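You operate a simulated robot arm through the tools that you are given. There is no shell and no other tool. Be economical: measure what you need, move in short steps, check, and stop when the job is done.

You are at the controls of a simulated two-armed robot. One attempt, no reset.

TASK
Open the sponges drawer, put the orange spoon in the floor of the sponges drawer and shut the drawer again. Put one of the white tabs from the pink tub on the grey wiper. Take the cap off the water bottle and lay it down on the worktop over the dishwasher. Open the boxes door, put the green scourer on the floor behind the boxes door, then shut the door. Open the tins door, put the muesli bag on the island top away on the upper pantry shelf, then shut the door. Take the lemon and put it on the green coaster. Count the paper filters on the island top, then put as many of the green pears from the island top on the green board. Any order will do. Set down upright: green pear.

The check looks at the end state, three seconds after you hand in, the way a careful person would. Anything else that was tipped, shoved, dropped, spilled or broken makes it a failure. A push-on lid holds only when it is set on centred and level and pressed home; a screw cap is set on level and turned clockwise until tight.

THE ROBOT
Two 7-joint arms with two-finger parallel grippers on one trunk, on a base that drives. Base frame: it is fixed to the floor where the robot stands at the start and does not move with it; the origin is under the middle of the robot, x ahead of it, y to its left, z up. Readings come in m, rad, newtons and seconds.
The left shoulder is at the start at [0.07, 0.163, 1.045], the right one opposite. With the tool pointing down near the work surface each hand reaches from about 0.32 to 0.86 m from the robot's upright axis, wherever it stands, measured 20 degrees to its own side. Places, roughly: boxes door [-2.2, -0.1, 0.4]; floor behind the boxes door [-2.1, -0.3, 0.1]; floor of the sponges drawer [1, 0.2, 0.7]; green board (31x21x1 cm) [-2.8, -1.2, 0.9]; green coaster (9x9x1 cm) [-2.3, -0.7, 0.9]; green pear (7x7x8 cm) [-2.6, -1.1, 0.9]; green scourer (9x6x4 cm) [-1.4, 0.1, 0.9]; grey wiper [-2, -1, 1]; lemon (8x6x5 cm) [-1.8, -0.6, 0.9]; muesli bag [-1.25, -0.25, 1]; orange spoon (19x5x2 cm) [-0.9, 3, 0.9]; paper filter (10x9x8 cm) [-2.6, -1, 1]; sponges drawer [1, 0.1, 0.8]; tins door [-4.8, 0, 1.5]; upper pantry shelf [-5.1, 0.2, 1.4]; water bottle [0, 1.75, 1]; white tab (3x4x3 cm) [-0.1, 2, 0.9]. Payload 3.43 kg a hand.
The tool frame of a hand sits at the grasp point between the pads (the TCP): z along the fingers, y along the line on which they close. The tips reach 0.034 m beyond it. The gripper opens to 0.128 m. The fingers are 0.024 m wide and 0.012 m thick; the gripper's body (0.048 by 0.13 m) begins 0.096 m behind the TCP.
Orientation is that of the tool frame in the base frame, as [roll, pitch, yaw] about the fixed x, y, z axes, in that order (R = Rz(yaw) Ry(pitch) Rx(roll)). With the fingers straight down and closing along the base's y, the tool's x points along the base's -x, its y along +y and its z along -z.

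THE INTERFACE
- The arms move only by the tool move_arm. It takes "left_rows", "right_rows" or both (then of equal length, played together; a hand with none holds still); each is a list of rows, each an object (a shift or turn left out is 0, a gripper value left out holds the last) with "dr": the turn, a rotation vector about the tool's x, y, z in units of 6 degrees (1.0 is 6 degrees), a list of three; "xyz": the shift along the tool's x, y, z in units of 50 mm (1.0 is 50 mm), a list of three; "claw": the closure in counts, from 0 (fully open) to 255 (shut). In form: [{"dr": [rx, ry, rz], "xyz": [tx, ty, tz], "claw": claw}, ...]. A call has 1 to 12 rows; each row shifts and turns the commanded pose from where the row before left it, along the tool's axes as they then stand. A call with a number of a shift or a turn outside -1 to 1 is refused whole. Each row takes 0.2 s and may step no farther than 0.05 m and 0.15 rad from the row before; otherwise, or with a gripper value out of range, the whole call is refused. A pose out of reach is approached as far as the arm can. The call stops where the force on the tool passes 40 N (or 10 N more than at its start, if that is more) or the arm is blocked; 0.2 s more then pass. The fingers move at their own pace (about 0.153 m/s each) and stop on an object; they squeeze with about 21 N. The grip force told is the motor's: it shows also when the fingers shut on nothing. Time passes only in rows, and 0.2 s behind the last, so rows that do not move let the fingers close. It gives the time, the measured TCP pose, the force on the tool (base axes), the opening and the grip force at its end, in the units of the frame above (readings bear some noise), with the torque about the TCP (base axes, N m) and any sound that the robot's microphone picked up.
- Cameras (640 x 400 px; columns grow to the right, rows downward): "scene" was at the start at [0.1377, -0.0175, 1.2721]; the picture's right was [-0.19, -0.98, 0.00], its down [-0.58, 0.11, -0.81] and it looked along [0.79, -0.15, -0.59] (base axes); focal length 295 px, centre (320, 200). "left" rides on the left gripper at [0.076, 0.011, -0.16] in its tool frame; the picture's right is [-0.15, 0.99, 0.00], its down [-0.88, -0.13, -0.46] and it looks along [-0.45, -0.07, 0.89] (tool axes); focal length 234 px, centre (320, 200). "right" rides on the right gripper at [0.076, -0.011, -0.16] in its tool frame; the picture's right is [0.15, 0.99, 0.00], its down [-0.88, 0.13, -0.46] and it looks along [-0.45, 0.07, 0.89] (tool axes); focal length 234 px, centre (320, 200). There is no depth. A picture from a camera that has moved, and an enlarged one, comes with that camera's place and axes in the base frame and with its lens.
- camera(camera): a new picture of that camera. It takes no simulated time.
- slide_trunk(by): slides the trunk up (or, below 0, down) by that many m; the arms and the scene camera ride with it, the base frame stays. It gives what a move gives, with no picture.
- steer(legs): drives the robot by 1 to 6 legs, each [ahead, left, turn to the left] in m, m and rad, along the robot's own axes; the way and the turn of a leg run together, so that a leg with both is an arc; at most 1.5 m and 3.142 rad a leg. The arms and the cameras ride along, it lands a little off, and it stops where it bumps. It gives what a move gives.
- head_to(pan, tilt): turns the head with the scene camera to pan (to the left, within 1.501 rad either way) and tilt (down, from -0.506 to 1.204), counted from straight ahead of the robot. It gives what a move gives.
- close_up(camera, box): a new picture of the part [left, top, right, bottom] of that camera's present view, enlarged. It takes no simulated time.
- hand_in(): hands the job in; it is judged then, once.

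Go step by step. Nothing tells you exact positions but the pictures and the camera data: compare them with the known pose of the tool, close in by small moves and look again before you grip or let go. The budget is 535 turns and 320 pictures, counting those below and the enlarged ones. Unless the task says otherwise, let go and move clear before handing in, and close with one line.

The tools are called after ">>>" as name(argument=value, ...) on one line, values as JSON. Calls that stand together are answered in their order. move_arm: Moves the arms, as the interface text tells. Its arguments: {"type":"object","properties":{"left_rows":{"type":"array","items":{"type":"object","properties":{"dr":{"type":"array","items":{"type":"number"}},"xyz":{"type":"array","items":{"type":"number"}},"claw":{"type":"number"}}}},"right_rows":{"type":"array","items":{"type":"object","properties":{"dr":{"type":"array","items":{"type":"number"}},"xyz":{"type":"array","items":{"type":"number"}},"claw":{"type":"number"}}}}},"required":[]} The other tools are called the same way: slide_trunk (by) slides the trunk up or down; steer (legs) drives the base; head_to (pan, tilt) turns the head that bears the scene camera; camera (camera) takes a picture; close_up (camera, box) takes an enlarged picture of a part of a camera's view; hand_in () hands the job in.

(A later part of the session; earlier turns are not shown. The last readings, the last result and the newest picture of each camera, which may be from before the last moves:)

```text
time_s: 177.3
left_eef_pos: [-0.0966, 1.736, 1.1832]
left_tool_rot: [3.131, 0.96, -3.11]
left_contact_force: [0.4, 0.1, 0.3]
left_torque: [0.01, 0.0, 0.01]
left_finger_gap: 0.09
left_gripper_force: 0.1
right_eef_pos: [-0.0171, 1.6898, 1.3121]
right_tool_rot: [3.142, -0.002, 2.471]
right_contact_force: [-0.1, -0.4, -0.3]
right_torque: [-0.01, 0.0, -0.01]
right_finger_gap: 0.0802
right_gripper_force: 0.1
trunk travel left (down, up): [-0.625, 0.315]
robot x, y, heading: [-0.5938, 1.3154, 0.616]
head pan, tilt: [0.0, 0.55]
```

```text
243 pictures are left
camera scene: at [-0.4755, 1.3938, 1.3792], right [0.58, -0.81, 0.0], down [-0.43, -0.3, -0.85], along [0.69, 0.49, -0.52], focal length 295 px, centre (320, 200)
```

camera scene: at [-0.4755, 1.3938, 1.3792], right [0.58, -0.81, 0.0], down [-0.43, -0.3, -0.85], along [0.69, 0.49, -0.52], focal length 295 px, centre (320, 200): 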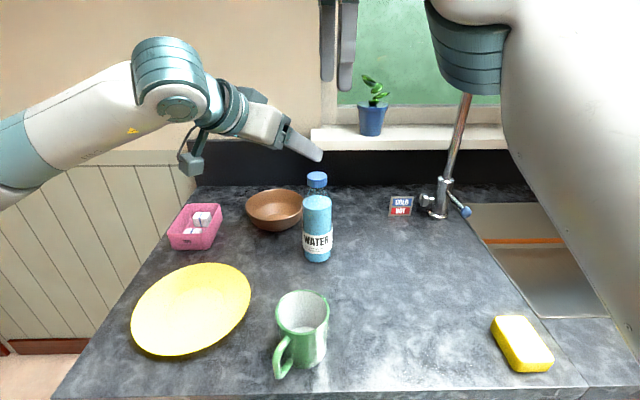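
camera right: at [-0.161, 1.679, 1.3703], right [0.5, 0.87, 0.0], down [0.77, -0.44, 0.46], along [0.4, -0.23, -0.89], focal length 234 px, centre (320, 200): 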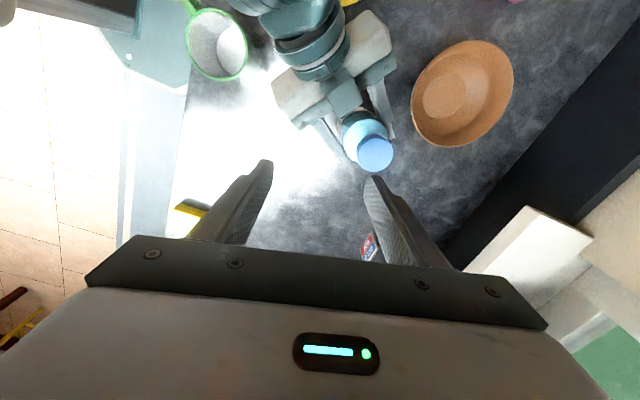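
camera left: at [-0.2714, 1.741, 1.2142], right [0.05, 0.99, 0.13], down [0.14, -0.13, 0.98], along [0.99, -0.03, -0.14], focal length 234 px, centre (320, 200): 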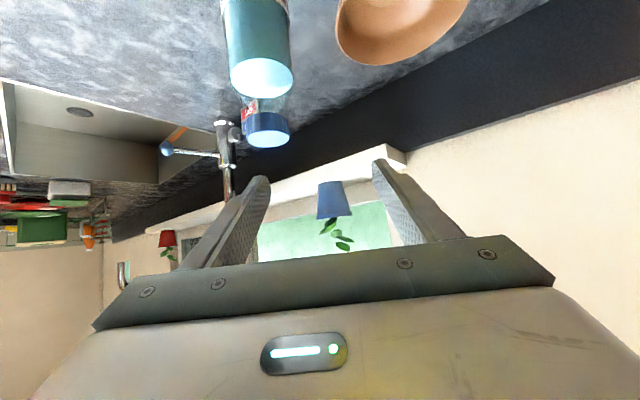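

Same bottle position. Bring the left hand back to pre-grasp, then along its axis onto the bottle.

>>> move_arm(left_rows=[{"xyz": [0, 0, -0.7]}, {"xyz": [0.83, -0.29, 0]}, {"xyz": [0.83, -0.29, 0]}, {"xyz": [0.83, -0.29, 0]}, {"xyz": [0, 0, 0.5]}])

>>> camera(camera="left")

```text
time_s: 178.6
left_eef_pos: [-0.1736, 1.6901, 1.0872]
left_tool_rot: [3.135, 0.96, -3.108]
left_contact_force: [-0.3, -0.4, 0.4]
left_torque: [0.0, 0.01, 0.0]
left_finger_gap: 0.09
left_gripper_force: 0.1
right_eef_pos: [-0.015, 1.6902, 1.3106]
right_tool_rot: [-3.14, 0.0, 2.47]
right_contact_force: [0.9, 0.0, -0.2]
right_torque: [0.01, 0.04, -0.02]
right_finger_gap: 0.0802
right_gripper_force: 0.0
trunk travel left (down, up): [-0.625, 0.315]
robot x, y, heading: [-0.5901, 1.3122, 0.622]
head pan, tilt: [0.0, 0.55]
```

```text
242 pictures are left
camera left: at [-0.3487, 1.6949, 1.1168], right [0.04, 0.99, 0.12], down [0.14, -0.13, 0.98], along [0.99, -0.03, -0.14], focal length 234 px, centre (320, 200)
```

left: 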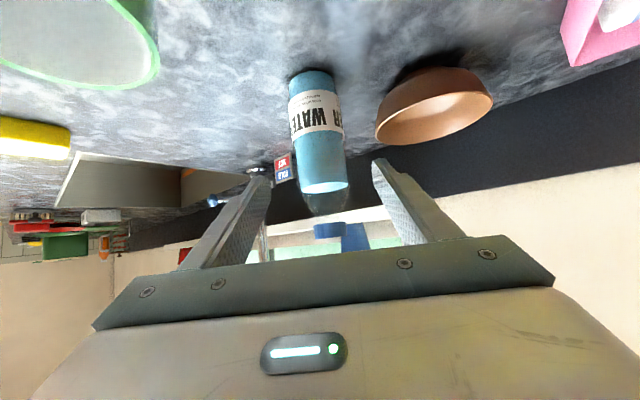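

Aligned. Advance 14 cm and close on the bottle.

>>> move_arm(left_rows=[{"xyz": [0, 0, 0.93]}, {"xyz": [0, 0, 0.93]}, {"xyz": [0, 0, 0.94]}, {"claw": 120}, {"claw": 255}, {}, {}])

>>> camera(camera="right")

```text
time_s: 180.2
left_eef_pos: [-0.0587, 1.6941, 1.0071]
left_tool_rot: [3.132, 0.96, -3.111]
left_contact_force: [0.4, 0.3, 0.5]
left_torque: [-0.01, -0.07, 0.02]
left_finger_gap: 0.0655
left_gripper_force: 20.8
right_eef_pos: [-0.0172, 1.6896, 1.3108]
right_tool_rot: [-3.141, 0.001, 2.471]
right_contact_force: [0.4, -0.4, 0.2]
right_torque: [0.02, 0.03, 0.06]
right_finger_gap: 0.0802
right_gripper_force: 0.0
trunk travel left (down, up): [-0.625, 0.315]
robot x, y, heading: [-0.5916, 1.3126, 0.622]
head pan, tilt: [0.0, 0.55]
```

```text
241 pictures are left
camera right: at [-0.0841, 1.7289, 1.4711], right [0.5, 0.87, 0.0], down [0.77, -0.45, 0.46], along [0.39, -0.23, -0.89], focal length 234 px, centre (320, 200)
```

right: 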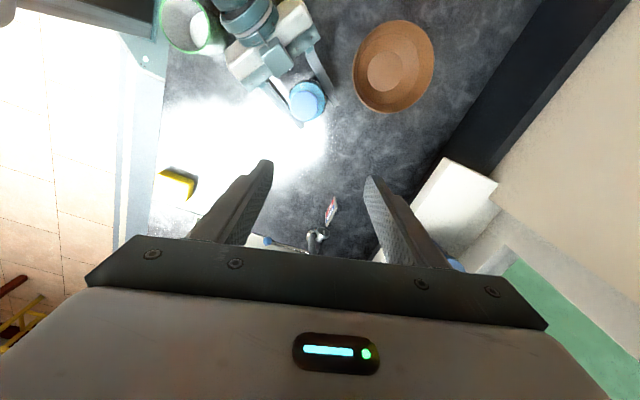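

Bottle gripped. Move the right hand over the cap and down some, then refine.

>>> move_arm(right_rows=[{"xyz": [0.4, -0.25, 0.8]}, {"xyz": [0.4, -0.25, 0.8]}])

>>> camera(camera="right")

>>> close_up(camera="scene", box=[220, 60, 440, 260])

```text
time_s: 180.8
left_eef_pos: [-0.0576, 1.6962, 1.0071]
left_tool_rot: [3.134, 0.96, -3.109]
left_contact_force: [0.5, 0.7, -0.9]
left_torque: [-0.17, -0.21, 0.05]
left_finger_gap: 0.0654
left_gripper_force: 20.8
right_eef_pos: [-0.0612, 1.6969, 1.2315]
right_tool_rot: [-3.141, 0.002, 2.468]
right_contact_force: [-0.3, 0.7, 0.9]
right_torque: [-0.07, -0.01, -0.02]
right_finger_gap: 0.0804
right_gripper_force: 0.0
trunk travel left (down, up): [-0.625, 0.315]
robot x, y, heading: [-0.5906, 1.3103, 0.616]
head pan, tilt: [0.0, 0.55]
```

```text
240 pictures are left
camera right: at [-0.1279, 1.7353, 1.3902], right [0.5, 0.87, 0.0], down [0.77, -0.45, 0.46], along [0.4, -0.23, -0.89], focal length 234 px, centre (320, 200)
```

right: 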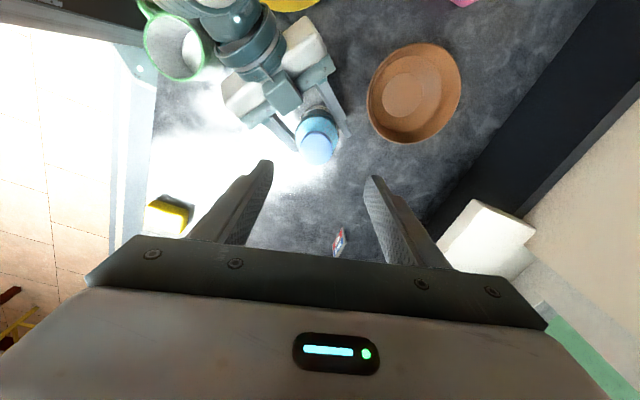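

```text
2.00 times, centred on (330, 160) of scene
camera zoom: at [-0.4751, 1.3956, 1.3791], right [0.58, -0.81, 0.0], down [-0.43, -0.3, -0.85], along [0.69, 0.49, -0.52], focal length 589 px, centre (300, 280)
```

zoom: 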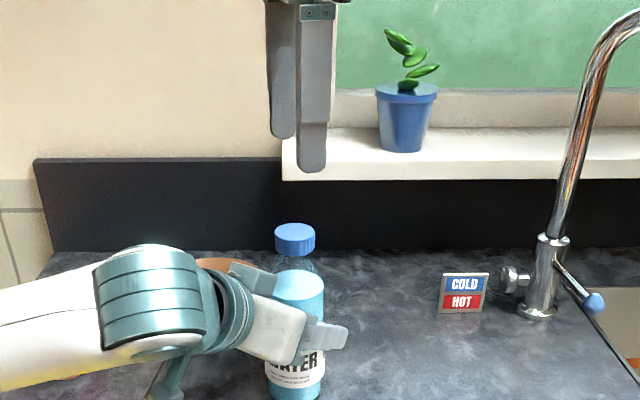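

Cap lies almost directly beneath the fingers. Descend 9 cm around the cap.

>>> move_arm(right_rows=[{"xyz": [0.04, -0.06, 0.9]}, {"xyz": [0.04, 0, 0.6]}])

>>> camera(camera="right")

>>> close_up(camera="scene", box=[260, 100, 400, 230])

```text
time_s: 181.3
left_eef_pos: [-0.0575, 1.6932, 1.0074]
left_tool_rot: [3.133, 0.96, -3.109]
left_contact_force: [0.0, 0.3, 0.1]
left_torque: [0.0, -0.04, -0.01]
left_finger_gap: 0.0655
left_gripper_force: 20.7
right_eef_pos: [-0.0659, 1.6948, 1.1561]
right_tool_rot: [-3.141, -0.001, 2.47]
right_contact_force: [-0.9, 0.4, 0.1]
right_torque: [0.0, 0.03, -0.03]
right_finger_gap: 0.0802
right_gripper_force: 0.0
trunk travel left (down, up): [-0.625, 0.315]
robot x, y, heading: [-0.589, 1.3154, 0.625]
head pan, tilt: [0.0, 0.55]
```

```text
238 pictures are left
camera right: at [-0.1329, 1.7339, 1.3159], right [0.5, 0.87, 0.0], down [0.77, -0.45, 0.46], along [0.39, -0.23, -0.89], focal length 234 px, centre (320, 200)
```

right: 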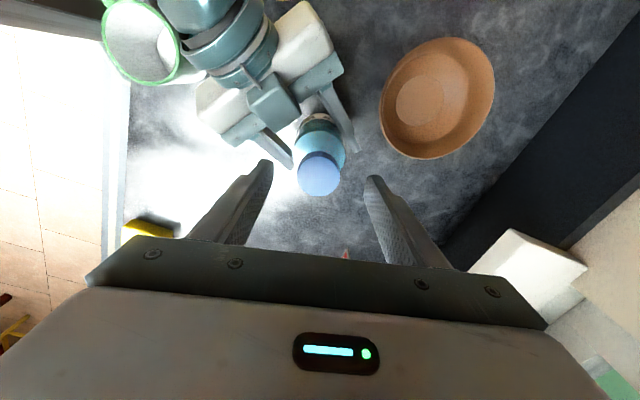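

```text
3.08 times, centred on (330, 165) of scene
camera zoom: at [-0.4751, 1.3946, 1.3791], right [0.58, -0.81, 0.0], down [-0.43, -0.3, -0.85], along [0.69, 0.49, -0.52], focal length 906 px, centre (289, 308)
```

zoom: 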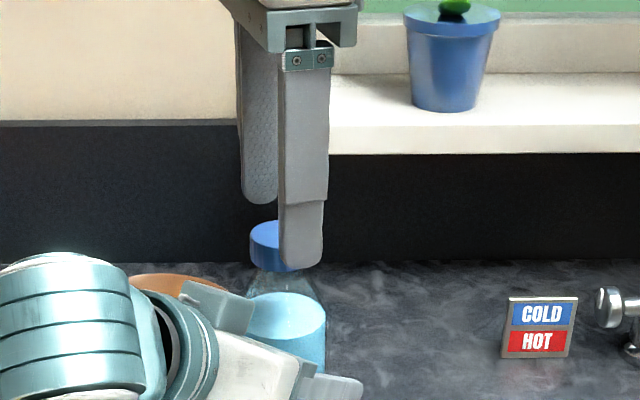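

Slightly adjust and lower 2 cm, then close on the cap.

>>> move_arm(right_rows=[{"xyz": [0.08, 0, 0.36]}, {"claw": 255}, {}, {}])

>>> close_up(camera="scene", box=[260, 100, 400, 230])

>>> camera(camera="right")

```text
time_s: 182.3
left_eef_pos: [-0.0589, 1.6947, 1.0068]
left_tool_rot: [3.134, 0.959, -3.11]
left_contact_force: [2.8, 2.1, -0.4]
left_torque: [-0.33, 0.19, -0.03]
left_finger_gap: 0.0658
left_gripper_force: 21.5
right_eef_pos: [-0.0705, 1.6969, 1.1383]
right_tool_rot: [-3.141, 0.002, 2.47]
right_contact_force: [-2.2, -2.7, -1.2]
right_torque: [0.02, 0.06, -0.01]
right_finger_gap: 0.0366
right_gripper_force: 21.1
trunk travel left (down, up): [-0.625, 0.315]
robot x, y, heading: [-0.5897, 1.3089, 0.618]
head pan, tilt: [0.0, 0.55]
```

```text
3.08 times, centred on (330, 165) of scene
camera zoom: at [-0.4752, 1.3941, 1.379], right [0.58, -0.81, 0.0], down [-0.43, -0.3, -0.85], along [0.69, 0.49, -0.52], focal length 906 px, centre (289, 308)
```

zoom: 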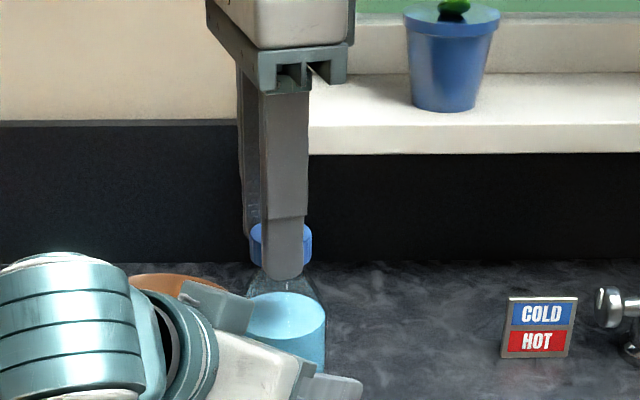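

```text
235 pictures are left
camera right: at [-0.1373, 1.736, 1.2975], right [0.5, 0.87, 0.0], down [0.77, -0.44, 0.46], along [0.39, -0.23, -0.89], focal length 234 px, centre (320, 200)
```

right: 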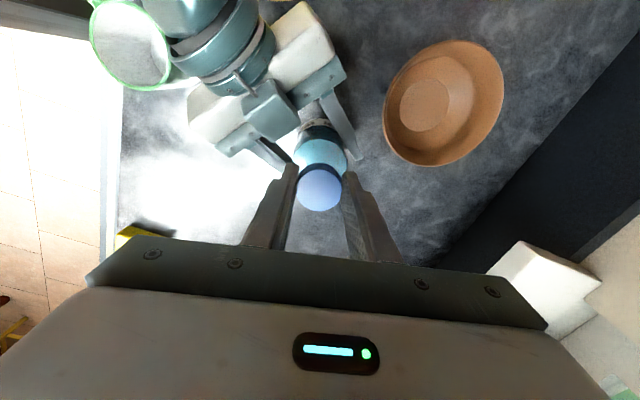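

Cap gripped. Turn it counterclockwise.

>>> move_arm(right_rows=[{"dr": [0, 0, -1]}, {"dr": [0, 0, -1]}, {"dr": [0, 0, -1]}, {"dr": [0, 0, -1]}, {"dr": [0, 0, -1]}, {"dr": [0, 0, -1]}, {"dr": [0, 0, -1]}, {"dr": [0, 0, -1]}])

>>> close_up(camera="scene", box=[260, 100, 400, 230])

```text
time_s: 184.2
left_eef_pos: [-0.058, 1.6955, 1.0067]
left_tool_rot: [3.133, 0.96, -3.108]
left_contact_force: [-0.2, 18.5, -2.6]
left_torque: [-1.23, -0.21, -0.09]
left_finger_gap: 0.0667
left_gripper_force: 20.6
right_eef_pos: [-0.0726, 1.6984, 1.1387]
right_tool_rot: [-3.141, 0.0, -2.974]
right_contact_force: [0.2, -17.9, 5.4]
right_torque: [-0.83, 0.15, -0.12]
right_finger_gap: 0.0366
right_gripper_force: 21.5
trunk travel left (down, up): [-0.625, 0.315]
robot x, y, heading: [-0.5907, 1.312, 0.622]
head pan, tilt: [0.0, 0.55]
```

```text
3.08 times, centred on (330, 165) of scene
camera zoom: at [-0.4754, 1.3942, 1.3791], right [0.58, -0.81, 0.0], down [-0.43, -0.3, -0.85], along [0.69, 0.49, -0.52], focal length 906 px, centre (289, 308)
```

zoom: 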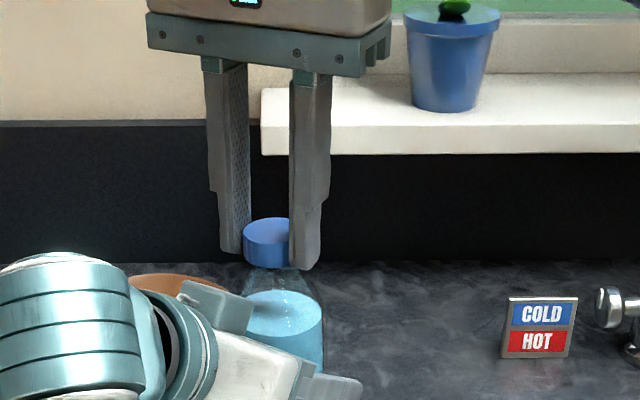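

Turning works with some side load; I ease sideways 3 mm and keep turning.

>>> move_arm(right_rows=[{"dr": [0, 0, -1], "xyz": [0, -0.06, 0]}, {"dr": [0, 0, -1]}, {"dr": [0, 0, -1]}, {"dr": [0, 0, -1]}, {"dr": [0, 0, -1]}, {"dr": [0, 0, -1]}, {"dr": [0, 0, -1]}])

>>> move_arm(right_rows=[{"dr": [0, 0, -1]}, {"dr": [0, 0, -1]}, {"dr": [0, 0, -1]}, {"dr": [0, 0, -1]}])

>>> close_up(camera="scene", box=[260, 100, 400, 230])

```text
time_s: 185.8
left_eef_pos: [-0.0599, 1.6946, 1.006]
left_tool_rot: [3.132, 0.959, -3.11]
left_contact_force: [-8.2, 11.2, -2.7]
left_torque: [-0.95, -0.59, -0.01]
left_finger_gap: 0.0668
left_gripper_force: 20.1
right_eef_pos: [-0.0713, 1.6958, 1.139]
right_tool_rot: [-3.138, 0.0, -2.242]
right_contact_force: [6.6, -12.5, 5.7]
right_torque: [-0.6, -0.24, -0.05]
right_finger_gap: 0.0364
right_gripper_force: 21.4
trunk travel left (down, up): [-0.625, 0.315]
robot x, y, heading: [-0.5881, 1.3106, 0.622]
head pan, tilt: [0.0, 0.55]
```

```text
time_s: 186.8
left_eef_pos: [-0.0592, 1.6944, 1.0069]
left_tool_rot: [3.13, 0.961, -3.11]
left_contact_force: [-9.2, 16.1, 0.4]
left_torque: [-0.81, -0.44, -0.04]
left_finger_gap: 0.0671
left_gripper_force: 21.1
right_eef_pos: [-0.0712, 1.6958, 1.1393]
right_tool_rot: [-3.139, 0.0, -1.824]
right_contact_force: [6.4, -13.8, 6.3]
right_torque: [-0.68, -0.28, -0.07]
right_finger_gap: 0.0362
right_gripper_force: 21.2
trunk travel left (down, up): [-0.625, 0.315]
robot x, y, heading: [-0.5916, 1.3151, 0.62]
head pan, tilt: [0.0, 0.55]
```

```text
3.08 times, centred on (330, 165) of scene
camera zoom: at [-0.4761, 1.3939, 1.3792], right [0.58, -0.81, 0.0], down [-0.43, -0.3, -0.85], along [0.69, 0.49, -0.52], focal length 906 px, centre (289, 308)
```

zoom: 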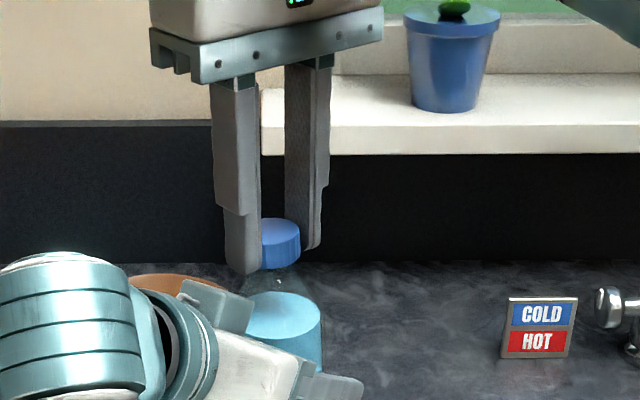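

About 114° turned. Release, rotate back clockwise and regrip for another turn.

>>> move_arm(right_rows=[{"claw": 120}, {}, {"dr": [0, 0, 1]}, {"dr": [0, 0, 1]}, {"dr": [0, 0, 1]}, {"dr": [0, 0, 1]}, {"dr": [0, 0, 1]}, {"dr": [0, 0, 1]}, {"dr": [0, 0, 1]}, {"dr": [0, 0, 1]}, {"dr": [0, 0, 1]}, {"dr": [0, 0, 1]}])

>>> move_arm(right_rows=[{"dr": [0, 0, 1]}, {"dr": [0, 0, 1]}, {"dr": [0, 0, 1]}, {"dr": [0, 0, 1]}, {"dr": [0, 0, 1]}, {"dr": [0, 0, 1]}, {"dr": [0, 0, 1]}, {"dr": [0, 0, 1]}, {"dr": [0, 0, 1]}])

>>> close_up(camera="scene", box=[260, 100, 400, 230])

>>> camera(camera="right")

```text
time_s: 189.3
left_eef_pos: [-0.058, 1.6933, 1.0077]
left_tool_rot: [3.13, 0.96, -3.112]
left_contact_force: [2.4, -2.3, 7.3]
left_torque: [-0.17, 0.13, 0.12]
left_finger_gap: 0.0657
left_gripper_force: 20.8
right_eef_pos: [-0.0728, 1.6943, 1.1397]
right_tool_rot: [3.139, -0.001, -2.87]
right_contact_force: [0.8, -0.3, 0.7]
right_torque: [0.0, 0.04, 0.01]
right_finger_gap: 0.0675
right_gripper_force: 0.1
trunk travel left (down, up): [-0.625, 0.315]
robot x, y, heading: [-0.5922, 1.3111, 0.623]
head pan, tilt: [0.0, 0.55]
```

```text
time_s: 191.3
left_eef_pos: [-0.0591, 1.6931, 1.0072]
left_tool_rot: [3.132, 0.962, -3.111]
left_contact_force: [3.3, -2.2, 9.2]
left_torque: [-0.19, 0.12, 0.1]
left_finger_gap: 0.0654
left_gripper_force: 20.7
right_eef_pos: [-0.0723, 1.6942, 1.138]
right_tool_rot: [3.141, -0.001, 2.47]
right_contact_force: [-0.3, -0.5, 0.0]
right_torque: [-0.01, 0.0, 0.03]
right_finger_gap: 0.0677
right_gripper_force: 0.1
trunk travel left (down, up): [-0.625, 0.315]
robot x, y, heading: [-0.5905, 1.311, 0.622]
head pan, tilt: [0.0, 0.55]
```

```text
3.08 times, centred on (330, 165) of scene
camera zoom: at [-0.4758, 1.393, 1.3792], right [0.58, -0.81, 0.0], down [-0.43, -0.3, -0.85], along [0.69, 0.49, -0.52], focal length 906 px, centre (289, 308)
```

zoom: 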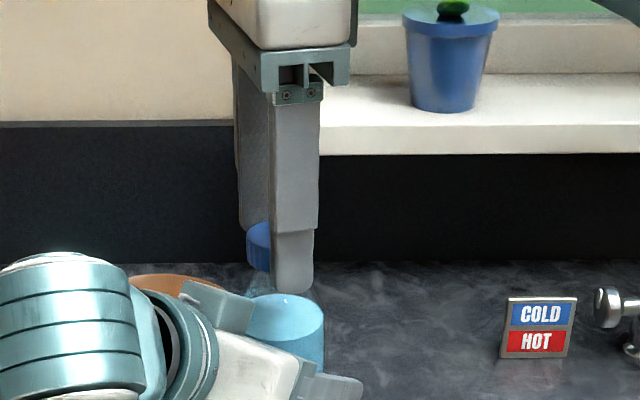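

```text
231 pictures are left
camera right: at [-0.139, 1.7326, 1.2984], right [0.5, 0.87, 0.0], down [0.77, -0.45, 0.46], along [0.39, -0.23, -0.89], focal length 234 px, centre (320, 200)
```

right: 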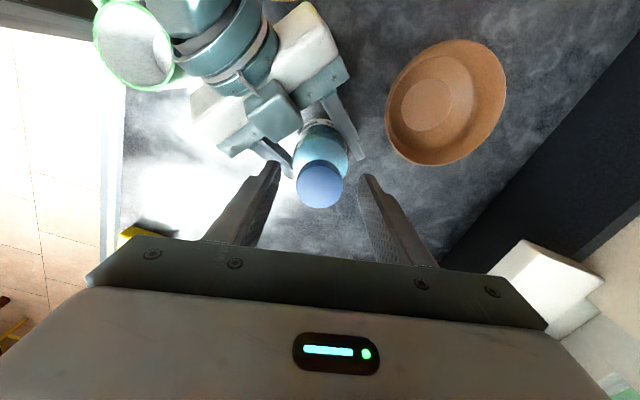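

Regrip with a small correction and turn again.

>>> move_arm(right_rows=[{"xyz": [0.08, 0, 0]}, {"claw": 255}, {}, {"dr": [0, 0, -1]}, {"dr": [0, 0, -1]}, {"dr": [0, 0, -1]}, {"dr": [0, 0, -1]}, {"dr": [0, 0, -1]}, {"dr": [0, 0, -1]}, {"dr": [0, 0, -1]}, {"dr": [0, 0, -1]}, {"dr": [0, 0, -1]}])

>>> move_arm(right_rows=[{"dr": [0, 0, -1]}, {"dr": [0, 0, -1]}, {"dr": [0, 0, -1]}, {"dr": [0, 0, -1]}, {"dr": [0, 0, -1]}, {"dr": [0, 0, -1]}, {"dr": [0, 0, -1]}, {"dr": [0, 0, -1]}, {"dr": [0, 0, -1]}, {"dr": [0, 0, -1]}])

>>> close_up(camera="scene", box=[260, 100, 400, 230])

```text
time_s: 193.9
left_eef_pos: [-0.06, 1.6952, 1.0077]
left_tool_rot: [3.13, 0.959, -3.106]
left_contact_force: [6.1, 24.1, -0.2]
left_torque: [-0.93, 0.35, -0.32]
left_finger_gap: 0.0661
left_gripper_force: 21.0
right_eef_pos: [-0.0737, 1.6973, 1.1394]
right_tool_rot: [-3.139, 0.001, -2.868]
right_contact_force: [-5.4, -20.3, 7.1]
right_torque: [-0.98, 0.34, -0.13]
right_finger_gap: 0.0369
right_gripper_force: 20.8
trunk travel left (down, up): [-0.625, 0.315]
robot x, y, heading: [-0.588, 1.3132, 0.619]
head pan, tilt: [0.0, 0.55]
```

```text
time_s: 196.2
left_eef_pos: [-0.0599, 1.6948, 1.0065]
left_tool_rot: [3.134, 0.96, -3.111]
left_contact_force: [-4.5, 13.0, -10.3]
left_torque: [-0.96, -0.08, -0.07]
left_finger_gap: 0.0669
left_gripper_force: 20.6
right_eef_pos: [-0.0759, 1.6978, 1.1398]
right_tool_rot: [-3.14, 0.0, -1.82]
right_contact_force: [1.5, -12.7, 12.4]
right_torque: [-0.54, -0.09, -0.02]
right_finger_gap: 0.0367
right_gripper_force: 20.5
trunk travel left (down, up): [-0.625, 0.315]
robot x, y, heading: [-0.5932, 1.3107, 0.621]
head pan, tilt: [0.0, 0.55]
```

```text
3.08 times, centred on (330, 165) of scene
camera zoom: at [-0.476, 1.3936, 1.3792], right [0.58, -0.81, 0.0], down [-0.43, -0.3, -0.85], along [0.69, 0.49, -0.52], focal length 906 px, centre (289, 308)
```

zoom: 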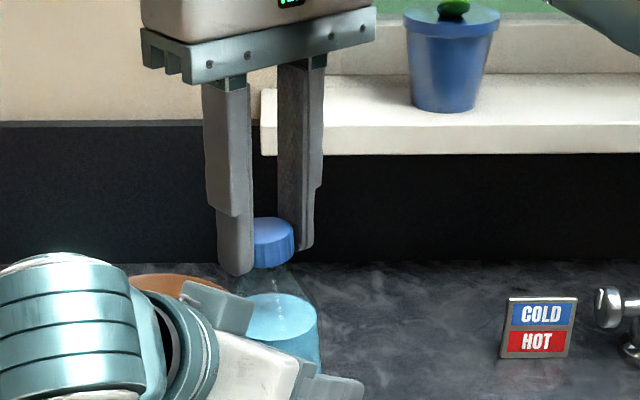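

Upward push on the right hand indicates the cap is threading off. Release, rotate back, regrip slightly higher.

>>> move_arm(right_rows=[{"claw": 120}, {}, {"dr": [0, 0, 1], "xyz": [0, 0, -0.05]}, {"dr": [0, 0, 1]}, {"dr": [0, 0, 1]}, {"dr": [0, 0, 1]}, {"dr": [0, 0, 1]}, {"dr": [0, 0, 1]}, {"dr": [0, 0, 1]}, {"dr": [0, 0, 1]}, {"dr": [0, 0, 1]}, {"dr": [0, 0, 1]}])

>>> move_arm(right_rows=[{"dr": [0, 0, 1]}, {"dr": [0, 0, 1]}, {"dr": [0, 0, 1]}, {"dr": [0, 0, 1]}, {"dr": [0, 0, 1]}, {"dr": [0, 0, 1]}, {"dr": [0, 0, 1]}, {"dr": [0, 0, 1]}, {"dr": [0, 0, 1]}, {"xyz": [-0.1, 0, 0], "claw": 255}, {}, {}])

>>> move_arm(right_rows=[{"dr": [0, 0, -1]}, {"dr": [0, 0, -1]}, {"dr": [0, 0, -1]}, {"dr": [0, 0, -1]}, {"dr": [0, 0, -1]}, {"dr": [0, 0, -1]}, {"dr": [0, 0, -1]}, {"dr": [0, 0, -1]}, {"dr": [0, 0, -1]}, {"dr": [0, 0, -1]}])

>>> move_arm(right_rows=[{"dr": [0, 0, -1]}, {"dr": [0, 0, -1]}, {"dr": [0, 0, -1]}, {"dr": [0, 0, -1]}, {"dr": [0, 0, -1]}, {"dr": [0, 0, -1]}, {"dr": [0, 0, -1]}, {"dr": [0, 0, -1]}, {"dr": [0, 0, -1]}])

>>> close_up(camera="scene", box=[260, 100, 400, 230])

```text
time_s: 198.8
left_eef_pos: [-0.0591, 1.6935, 1.0082]
left_tool_rot: [3.131, 0.961, -3.111]
left_contact_force: [3.6, 2.0, 8.2]
left_torque: [0.05, 0.1, -0.02]
left_finger_gap: 0.0637
left_gripper_force: 20.7
right_eef_pos: [-0.0751, 1.6973, 1.1404]
right_tool_rot: [-3.141, 0.0, -2.87]
right_contact_force: [0.2, -0.1, 0.7]
right_torque: [0.0, -0.01, 0.01]
right_finger_gap: 0.0678
right_gripper_force: 0.0
trunk travel left (down, up): [-0.625, 0.315]
robot x, y, heading: [-0.59, 1.315, 0.617]
head pan, tilt: [0.0, 0.55]
```

```text
time_s: 201.3
left_eef_pos: [-0.0587, 1.6938, 1.0051]
left_tool_rot: [3.133, 0.957, -3.112]
left_contact_force: [10.8, -1.1, 0.8]
left_torque: [-0.27, 0.5, 0.07]
left_finger_gap: 0.064
left_gripper_force: 21.2
right_eef_pos: [-0.0732, 1.6935, 1.1412]
right_tool_rot: [3.141, 0.001, 2.471]
right_contact_force: [-8.9, 1.2, 0.3]
right_torque: [0.27, 0.61, -0.04]
right_finger_gap: 0.0363
right_gripper_force: 21.2
trunk travel left (down, up): [-0.625, 0.315]
robot x, y, heading: [-0.5915, 1.3102, 0.624]
head pan, tilt: [0.0, 0.55]
```

```text
time_s: 203.6
left_eef_pos: [-0.0582, 1.6958, 1.0067]
left_tool_rot: [3.133, 0.96, -3.108]
left_contact_force: [1.3, 4.6, -5.3]
left_torque: [-0.49, 0.06, -0.04]
left_finger_gap: 0.0635
left_gripper_force: 21.3
right_eef_pos: [-0.0711, 1.6957, 1.1417]
right_tool_rot: [-3.139, 0.0, -2.762]
right_contact_force: [-1.1, -4.8, 0.4]
right_torque: [-0.13, 0.02, -0.02]
right_finger_gap: 0.0362
right_gripper_force: 20.2
trunk travel left (down, up): [-0.625, 0.315]
robot x, y, heading: [-0.5916, 1.3138, 0.618]
head pan, tilt: [0.0, 0.55]
```

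```text
time_s: 205.6
left_eef_pos: [-0.0584, 1.6943, 1.0065]
left_tool_rot: [3.133, 0.96, -3.111]
left_contact_force: [0.8, 6.0, -5.0]
left_torque: [-0.61, 0.0, -0.03]
left_finger_gap: 0.0635
left_gripper_force: 20.8
right_eef_pos: [-0.0705, 1.6947, 1.1409]
right_tool_rot: [-3.142, 0.0, -1.822]
right_contact_force: [0.0, -6.2, 0.3]
right_torque: [-0.15, 0.0, -0.04]
right_finger_gap: 0.0362
right_gripper_force: 20.4
trunk travel left (down, up): [-0.625, 0.315]
robot x, y, heading: [-0.5882, 1.3131, 0.617]
head pan, tilt: [0.0, 0.55]
```

```text
3.08 times, centred on (330, 165) of scene
camera zoom: at [-0.4751, 1.3941, 1.379], right [0.58, -0.81, 0.0], down [-0.43, -0.3, -0.85], along [0.69, 0.49, -0.52], focal length 906 px, centre (289, 308)
```

zoom: 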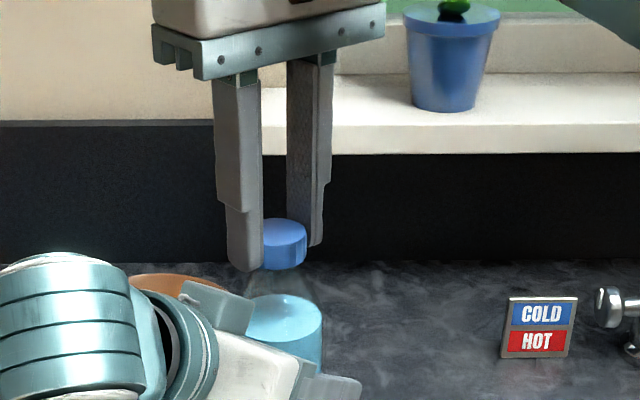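

Loads dropped; the cap may be free. Lift gently 1 cm and see.

>>> move_arm(right_rows=[{"xyz": [0, 0, -0.1]}, {"xyz": [0, 0, -0.1]}])

>>> close_up(camera="scene", box=[260, 100, 400, 230])

```text
time_s: 206.2
left_eef_pos: [-0.0592, 1.6939, 1.0068]
left_tool_rot: [3.133, 0.961, -3.11]
left_contact_force: [-2.5, 7.0, 0.1]
left_torque: [-0.76, -0.26, -0.1]
left_finger_gap: 0.0637
left_gripper_force: 21.5
right_eef_pos: [-0.07, 1.696, 1.1512]
right_tool_rot: [3.141, -0.003, -1.822]
right_contact_force: [1.2, -6.2, -4.3]
right_torque: [-0.14, -0.05, -0.02]
right_finger_gap: 0.036
right_gripper_force: 21.2
trunk travel left (down, up): [-0.625, 0.315]
robot x, y, heading: [-0.5916, 1.3137, 0.624]
head pan, tilt: [0.0, 0.55]
```

```text
3.08 times, centred on (330, 165) of scene
camera zoom: at [-0.4752, 1.3942, 1.379], right [0.58, -0.81, 0.0], down [-0.43, -0.3, -0.85], along [0.69, 0.49, -0.52], focal length 906 px, centre (289, 308)
```

zoom: 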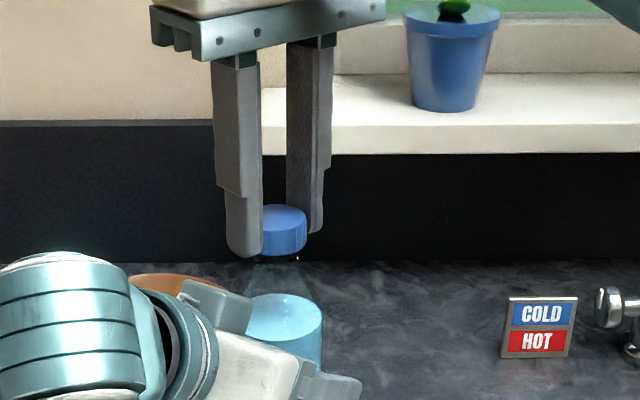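

The cap rises while the bottle stays. Lift it off further.

>>> move_arm(right_rows=[{"xyz": [0, 0, -0.2]}, {"xyz": [0, 0, -0.3]}, {"xyz": [0, 0, -0.5]}, {"xyz": [0, 0, -0.5]}])

>>> camera(camera="scene")

```text
time_s: 207.2
left_eef_pos: [-0.0605, 1.6928, 1.0068]
left_tool_rot: [3.133, 0.959, -3.11]
left_contact_force: [0.4, 0.3, -3.3]
left_torque: [0.0, -0.1, -0.01]
left_finger_gap: 0.0638
left_gripper_force: 21.2
right_eef_pos: [-0.074, 1.6933, 1.228]
right_tool_rot: [3.141, 0.002, -1.822]
right_contact_force: [-0.3, 0.8, 0.2]
right_torque: [0.01, -0.03, 0.02]
right_finger_gap: 0.0363
right_gripper_force: 21.0
trunk travel left (down, up): [-0.625, 0.315]
robot x, y, heading: [-0.5909, 1.3147, 0.62]
head pan, tilt: [0.0, 0.55]
```

```text
227 pictures are left
camera scene: at [-0.4762, 1.3939, 1.3791], right [0.58, -0.81, 0.0], down [-0.43, -0.3, -0.85], along [0.69, 0.49, -0.52], focal length 295 px, centre (320, 200)
```

scene: 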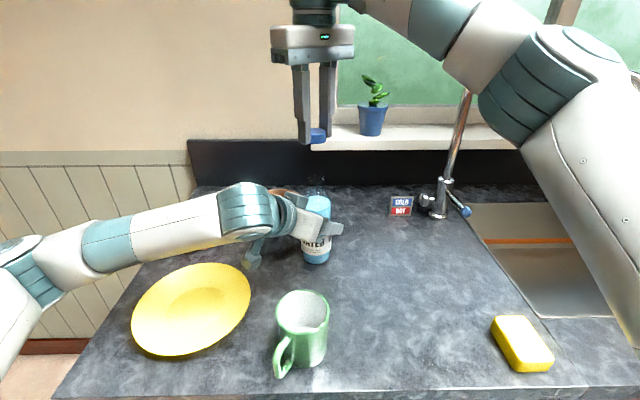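

Cap is off. Release the bottle with the left hand and withdraw along its axis.

>>> move_arm(left_rows=[{"claw": 180}, {"claw": 120}, {"claw": 76}, {}])

>>> close_up(camera="scene", box=[260, 140, 400, 280])

```text
time_s: 208.2
left_eef_pos: [-0.0589, 1.6942, 1.0074]
left_tool_rot: [3.132, 0.963, -3.11]
left_contact_force: [-0.7, 0.1, -0.4]
left_torque: [0.01, 0.02, -0.01]
left_finger_gap: 0.0898
left_gripper_force: 0.1
right_eef_pos: [-0.0728, 1.6946, 1.2272]
right_tool_rot: [3.141, 0.001, -1.823]
right_contact_force: [0.1, -0.6, 0.2]
right_torque: [0.01, 0.07, -0.01]
right_finger_gap: 0.0359
right_gripper_force: 20.5
trunk travel left (down, up): [-0.625, 0.315]
robot x, y, heading: [-0.5902, 1.3148, 0.624]
head pan, tilt: [0.0, 0.55]
```

```text
2.86 times, centred on (330, 210) of scene
camera zoom: at [-0.4757, 1.3937, 1.3792], right [0.58, -0.81, 0.0], down [-0.43, -0.3, -0.85], along [0.69, 0.49, -0.52], focal length 842 px, centre (291, 171)
```

zoom: 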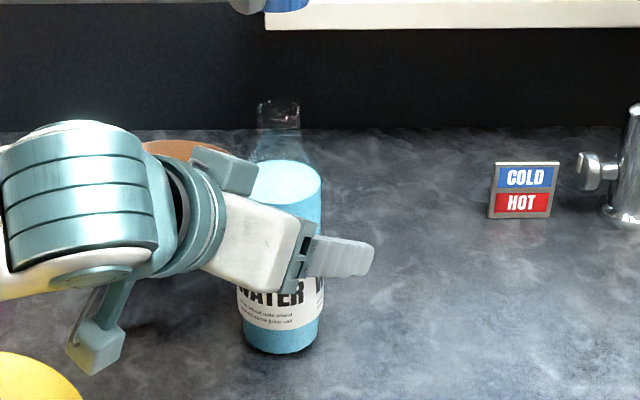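

Bottle stands upright uncapped. Withdraw the left hand.

>>> move_arm(left_rows=[{"xyz": [0, 0, -0.9]}, {"xyz": [0, 0, -0.9]}, {"xyz": [0, 0, -0.9]}, {"xyz": [-0.5, 0.5, -0.6]}, {"xyz": [-0.5, 0.5, -0.6]}, {"xyz": [-0.5, 0.5, -0.6]}])

>>> camera(camera="scene")

```text
time_s: 209.6
left_eef_pos: [-0.2063, 1.767, 1.1967]
left_tool_rot: [3.132, 0.961, -3.111]
left_contact_force: [0.4, 0.2, -0.9]
left_torque: [0.02, 0.01, -0.02]
left_finger_gap: 0.0897
left_gripper_force: 0.0
right_eef_pos: [-0.0729, 1.6935, 1.2273]
right_tool_rot: [-3.14, 0.001, -1.821]
right_contact_force: [-0.1, -0.2, -1.1]
right_torque: [0.01, -0.01, 0.01]
right_finger_gap: 0.036
right_gripper_force: 21.1
trunk travel left (down, up): [-0.625, 0.315]
robot x, y, heading: [-0.5921, 1.3144, 0.617]
head pan, tilt: [0.0, 0.55]
```

```text
225 pictures are left
camera scene: at [-0.4766, 1.3939, 1.3792], right [0.58, -0.81, 0.0], down [-0.43, -0.3, -0.85], along [0.69, 0.49, -0.52], focal length 295 px, centre (320, 200)
```

scene: 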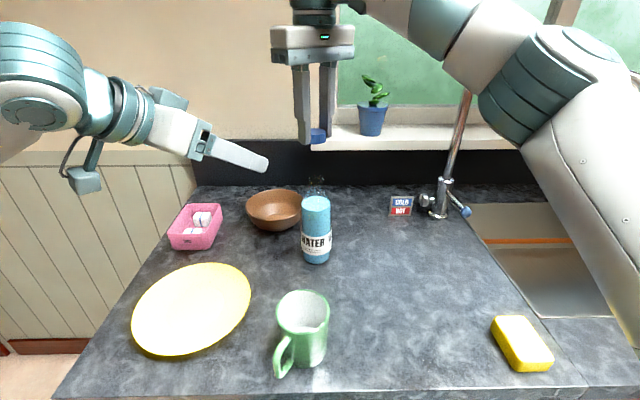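

Move the cap to clear worktop right of the bottle, above the dishwasher, and lower.

>>> move_arm(right_rows=[{"xyz": [0.9, -0.3, 0]}, {"xyz": [0.9, -0.3, 0]}, {"xyz": [0.9, -0.3, 0]}, {"xyz": [0, 0, 0.95]}, {"xyz": [0, 0, 0.95]}, {"xyz": [0, 0, 0.95]}, {"xyz": [0, 0, 0.95]}, {"xyz": [0, 0, 0.9]}])

>>> close_up(camera="scene", box=[260, 140, 460, 380])

```text
time_s: 211.3
left_eef_pos: [-0.2049, 1.7675, 1.1969]
left_tool_rot: [3.133, 0.96, -3.11]
left_contact_force: [-0.4, 0.5, -0.6]
left_torque: [-0.02, 0.01, -0.01]
left_finger_gap: 0.0898
left_gripper_force: 0.0
right_eef_pos: [-0.058, 1.5508, 0.9896]
right_tool_rot: [3.141, 0.002, -1.824]
right_contact_force: [-0.5, 0.0, -0.7]
right_torque: [0.0, 0.0, 0.04]
right_finger_gap: 0.0361
right_gripper_force: 21.2
trunk travel left (down, up): [-0.625, 0.315]
robot x, y, heading: [-0.5864, 1.3122, 0.618]
head pan, tilt: [0.0, 0.55]
```

```text
1.67 times, centred on (360, 260) of scene
camera zoom: at [-0.4748, 1.3935, 1.3792], right [0.58, -0.81, 0.0], down [-0.43, -0.3, -0.85], along [0.69, 0.49, -0.52], focal length 491 px, centre (253, 100)
```

zoom: 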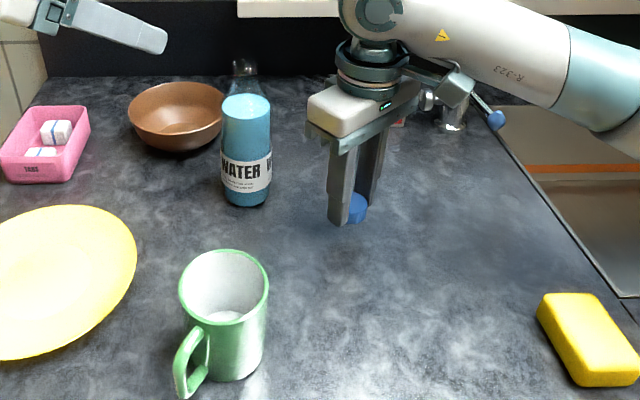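

Lower the last bit carefully.

>>> move_arm(right_rows=[{"xyz": [0, 0, 0.3]}, {"xyz": [0, 0, 0.1]}, {"xyz": [0, 0, 0.1]}])

```text
time_s: 212.2
left_eef_pos: [-0.2053, 1.7673, 1.1955]
left_tool_rot: [3.132, 0.959, -3.111]
left_contact_force: [0.0, 0.1, 0.6]
left_torque: [0.03, 0.03, 0.02]
left_finger_gap: 0.0897
left_gripper_force: 0.1
right_eef_pos: [-0.0599, 1.5519, 0.9671]
right_tool_rot: [-3.141, 0.0, -1.823]
right_contact_force: [0.4, -0.5, -0.3]
right_torque: [0.0, 0.0, 0.0]
right_finger_gap: 0.0358
right_gripper_force: 21.2
trunk travel left (down, up): [-0.625, 0.315]
robot x, y, heading: [-0.592, 1.3106, 0.621]
head pan, tilt: [0.0, 0.55]
```

>>> move_arm(right_rows=[{"xyz": [0, 0, 0.06]}, {"xyz": [0, 0, 0.06]}, {"xyz": [0, 0, 0.06]}])

>>> close_up(camera="scene", box=[340, 180, 440, 280])

```text
time_s: 212.9
left_eef_pos: [-0.206, 1.7678, 1.1961]
left_tool_rot: [3.133, 0.96, -3.108]
left_contact_force: [0.6, -0.1, 0.0]
left_torque: [0.0, 0.0, -0.02]
left_finger_gap: 0.0899
left_gripper_force: 0.0
right_eef_pos: [-0.0611, 1.5513, 0.9558]
right_tool_rot: [3.142, 0.002, -1.822]
right_contact_force: [0.3, 0.4, -0.4]
right_torque: [-0.03, -0.01, -0.01]
right_finger_gap: 0.0356
right_gripper_force: 20.9
trunk travel left (down, up): [-0.625, 0.315]
robot x, y, heading: [-0.5931, 1.3106, 0.623]
head pan, tilt: [0.0, 0.55]
```

```text
4.00 times, centred on (390, 230) of scene
camera zoom: at [-0.4755, 1.3938, 1.3791], right [0.58, -0.81, 0.0], down [-0.43, -0.3, -0.85], along [0.69, 0.49, -0.52], focal length 1178 px, centre (40, 80)
```

zoom: 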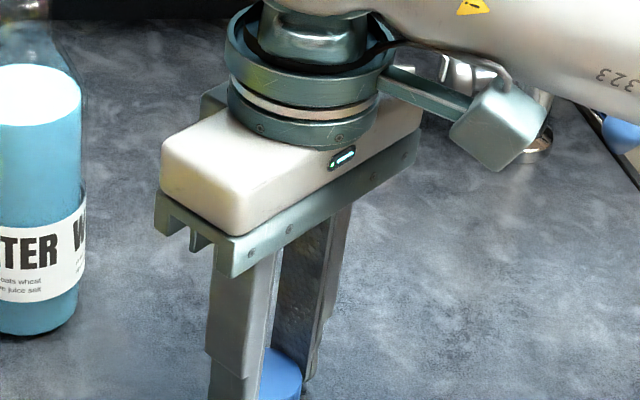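

Nearly at the surface; release the cap and rise.

>>> move_arm(right_rows=[{"xyz": [0, 0, 0.04]}, {"claw": 160}, {}, {}])

>>> move_arm(right_rows=[{"xyz": [0, 0, -0.8]}, {"xyz": [0, 0, -0.9]}, {"xyz": [0, 0, -0.9]}, {"xyz": [0, 0, -0.9]}, {"xyz": [0, 0, -0.9]}])

>>> camera(camera="scene")

```text
time_s: 213.9
left_eef_pos: [-0.2045, 1.7675, 1.1964]
left_tool_rot: [3.132, 0.96, -3.109]
left_contact_force: [0.2, 0.4, 0.4]
left_torque: [0.01, 0.05, 0.01]
left_finger_gap: 0.0897
left_gripper_force: 0.1
right_eef_pos: [-0.0615, 1.5506, 0.9544]
right_tool_rot: [-3.141, 0.001, -1.823]
right_contact_force: [-0.5, 0.6, 0.6]
right_torque: [-0.03, 0.01, 0.0]
right_finger_gap: 0.0477
right_gripper_force: 0.1
trunk travel left (down, up): [-0.625, 0.315]
robot x, y, heading: [-0.5919, 1.3179, 0.622]
head pan, tilt: [0.0, 0.55]
```

```text
time_s: 215.2
left_eef_pos: [-0.2062, 1.7674, 1.1964]
left_tool_rot: [3.134, 0.962, -3.109]
left_contact_force: [-0.1, -0.5, 0.0]
left_torque: [-0.02, -0.01, -0.02]
left_finger_gap: 0.09
left_gripper_force: 0.0
right_eef_pos: [-0.0605, 1.5504, 1.1764]
right_tool_rot: [-3.14, 0.0, -1.822]
right_contact_force: [0.5, -0.9, -0.9]
right_torque: [-0.03, 0.0, 0.01]
right_finger_gap: 0.0477
right_gripper_force: 0.0
trunk travel left (down, up): [-0.625, 0.315]
robot x, y, heading: [-0.5885, 1.3154, 0.618]
head pan, tilt: [0.0, 0.55]
```

```text
222 pictures are left
camera scene: at [-0.4768, 1.3935, 1.3791], right [0.58, -0.81, 0.0], down [-0.42, -0.3, -0.85], along [0.69, 0.49, -0.52], focal length 295 px, centre (320, 200)
```

scene: 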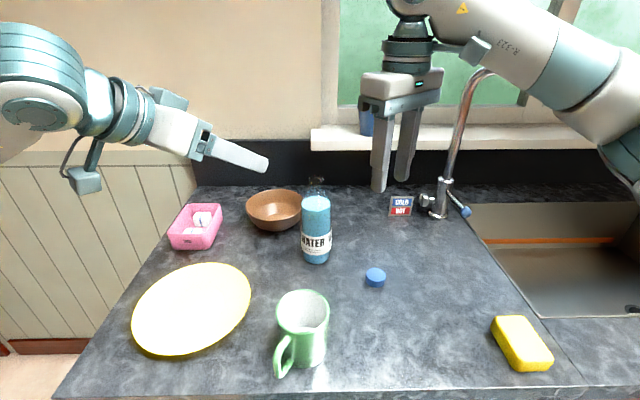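

Cap is laid down. Now look closely at the pink tub and its tabs.

>>> close_up(camera="scene", box=[150, 190, 250, 260])

>>> camera(camera="left")

```text
5.71 times, centred on (200, 225) of scene
camera zoom: at [-0.4768, 1.3935, 1.3791], right [0.58, -0.81, 0.0], down [-0.42, -0.3, -0.85], along [0.69, 0.49, -0.52], focal length 1683 px, centre (1006, 57)
```

zoom: 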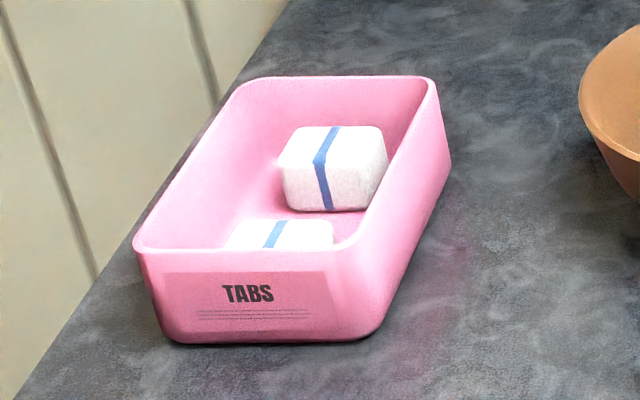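

```text
220 pictures are left
camera left: at [-0.3806, 1.7716, 1.2272], right [0.05, 0.99, 0.13], down [0.14, -0.13, 0.98], along [0.99, -0.03, -0.14], focal length 234 px, centre (320, 200)
```

left: 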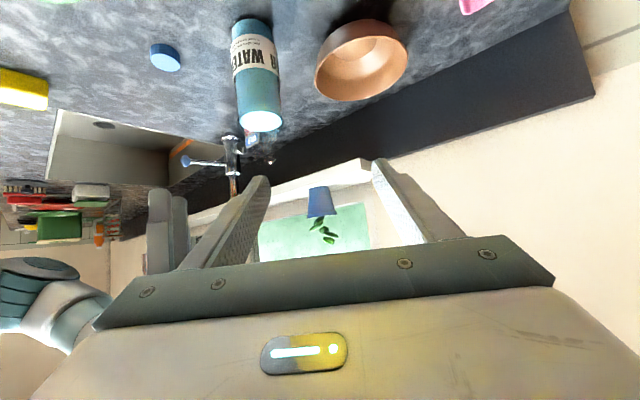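

Two tabs inside; space is tight. I return the left hand to point down above the tub for a top view.

>>> move_arm(left_rows=[{"dr": [0, 1, 0]}, {"dr": [0, 1, 0]}, {"dr": [0, 1, 0]}, {"dr": [0, 1, 0]}, {"dr": [0, 1, 0]}, {"dr": [0, 1, 0]}, {"dr": [0, 1, 0]}, {"dr": [0, 1, 0]}, {"dr": [0, 1, 0]}, {"dr": [0, 0.17, 0]}])

>>> move_arm(left_rows=[{"dr": [0, 0, -1]}, {"dr": [0, 0, -1]}, {"dr": [0, 0, -1]}, {"dr": [0, 0, -1]}, {"dr": [0, 0, -1]}, {"dr": [0, 0, -1]}, {"xyz": [-0.3, 0.8, -0.3]}, {"xyz": [-0.3, 0.8, -0.3]}])

>>> camera(camera="left")

```text
time_s: 217.3
left_eef_pos: [-0.2047, 1.7642, 1.197]
left_tool_rot: [3.136, 0.0, -3.104]
left_contact_force: [0.3, -1.5, -0.6]
left_torque: [-0.01, -0.03, 0.01]
left_finger_gap: 0.0899
left_gripper_force: 0.0
right_eef_pos: [-0.0592, 1.5511, 1.1761]
right_tool_rot: [3.141, 0.001, -1.822]
right_contact_force: [0.4, 0.2, 0.0]
right_torque: [-0.02, -0.02, -0.04]
right_finger_gap: 0.0477
right_gripper_force: 0.0
trunk travel left (down, up): [-0.625, 0.315]
robot x, y, heading: [-0.591, 1.3099, 0.624]
head pan, tilt: [0.0, 0.55]
```

```text
time_s: 219.2
left_eef_pos: [-0.2295, 1.8439, 1.226]
left_tool_rot: [3.138, 0.003, -2.474]
left_contact_force: [0.0, 0.5, -0.1]
left_torque: [0.0, 0.02, -0.02]
left_finger_gap: 0.0898
left_gripper_force: 0.0
right_eef_pos: [-0.0604, 1.5507, 1.1763]
right_tool_rot: [-3.14, 0.0, -1.821]
right_contact_force: [0.2, 0.0, 0.1]
right_torque: [-0.03, 0.0, 0.02]
right_finger_gap: 0.0476
right_gripper_force: 0.0
trunk travel left (down, up): [-0.625, 0.315]
robot x, y, heading: [-0.5886, 1.3121, 0.617]
head pan, tilt: [0.0, 0.55]
```

```text
219 pictures are left
camera left: at [-0.2955, 1.8053, 1.3858], right [-0.5, 0.87, 0.0], down [0.77, 0.44, 0.46], along [0.4, 0.23, -0.89], focal length 234 px, centre (320, 200)
```

left: 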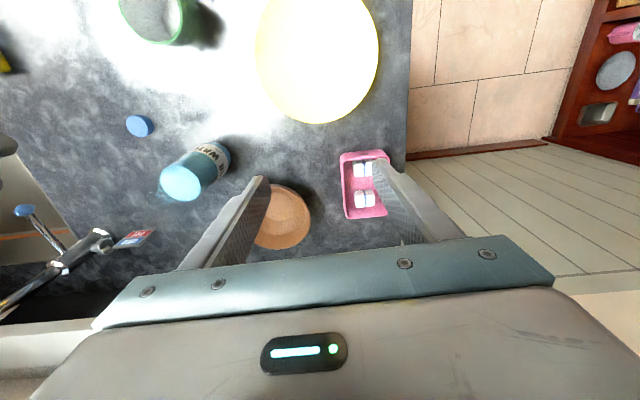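

Shift the hand left for a clear view of the tub.

>>> move_arm(left_rows=[{"xyz": [0, 1, 0]}])

>>> close_up(camera="left", box=[260, 110, 400, 230])

```text
time_s: 219.6
left_eef_pos: [-0.2637, 1.8857, 1.2258]
left_tool_rot: [3.141, 0.005, -2.475]
left_contact_force: [-1.2, 1.3, 0.7]
left_torque: [-0.1, -0.09, 0.0]
left_finger_gap: 0.0898
left_gripper_force: 0.0
right_eef_pos: [-0.0632, 1.5524, 1.1773]
right_tool_rot: [-3.137, -0.002, -1.822]
right_contact_force: [0.4, 0.0, 0.0]
right_torque: [-0.09, -0.05, 0.0]
right_finger_gap: 0.0479
right_gripper_force: 0.1
trunk travel left (down, up): [-0.625, 0.315]
robot x, y, heading: [-0.5902, 1.3145, 0.625]
head pan, tilt: [0.0, 0.55]
```

```text
3.33 times, centred on (330, 170) of left
camera zoom: at [-0.3307, 1.8482, 1.3861], right [-0.5, 0.87, 0.0], down [0.77, 0.44, 0.46], along [0.4, 0.23, -0.89], focal length 781 px, centre (287, 300)
```

zoom: 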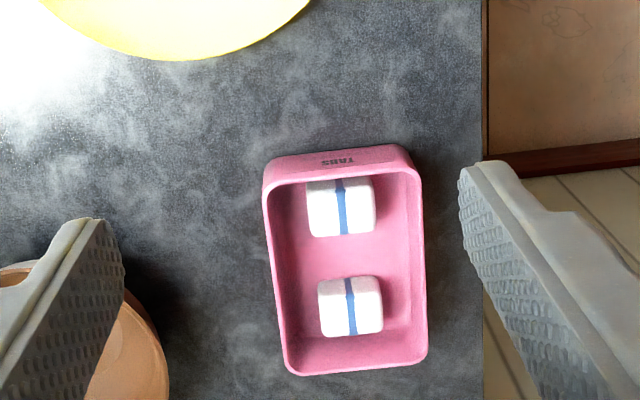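

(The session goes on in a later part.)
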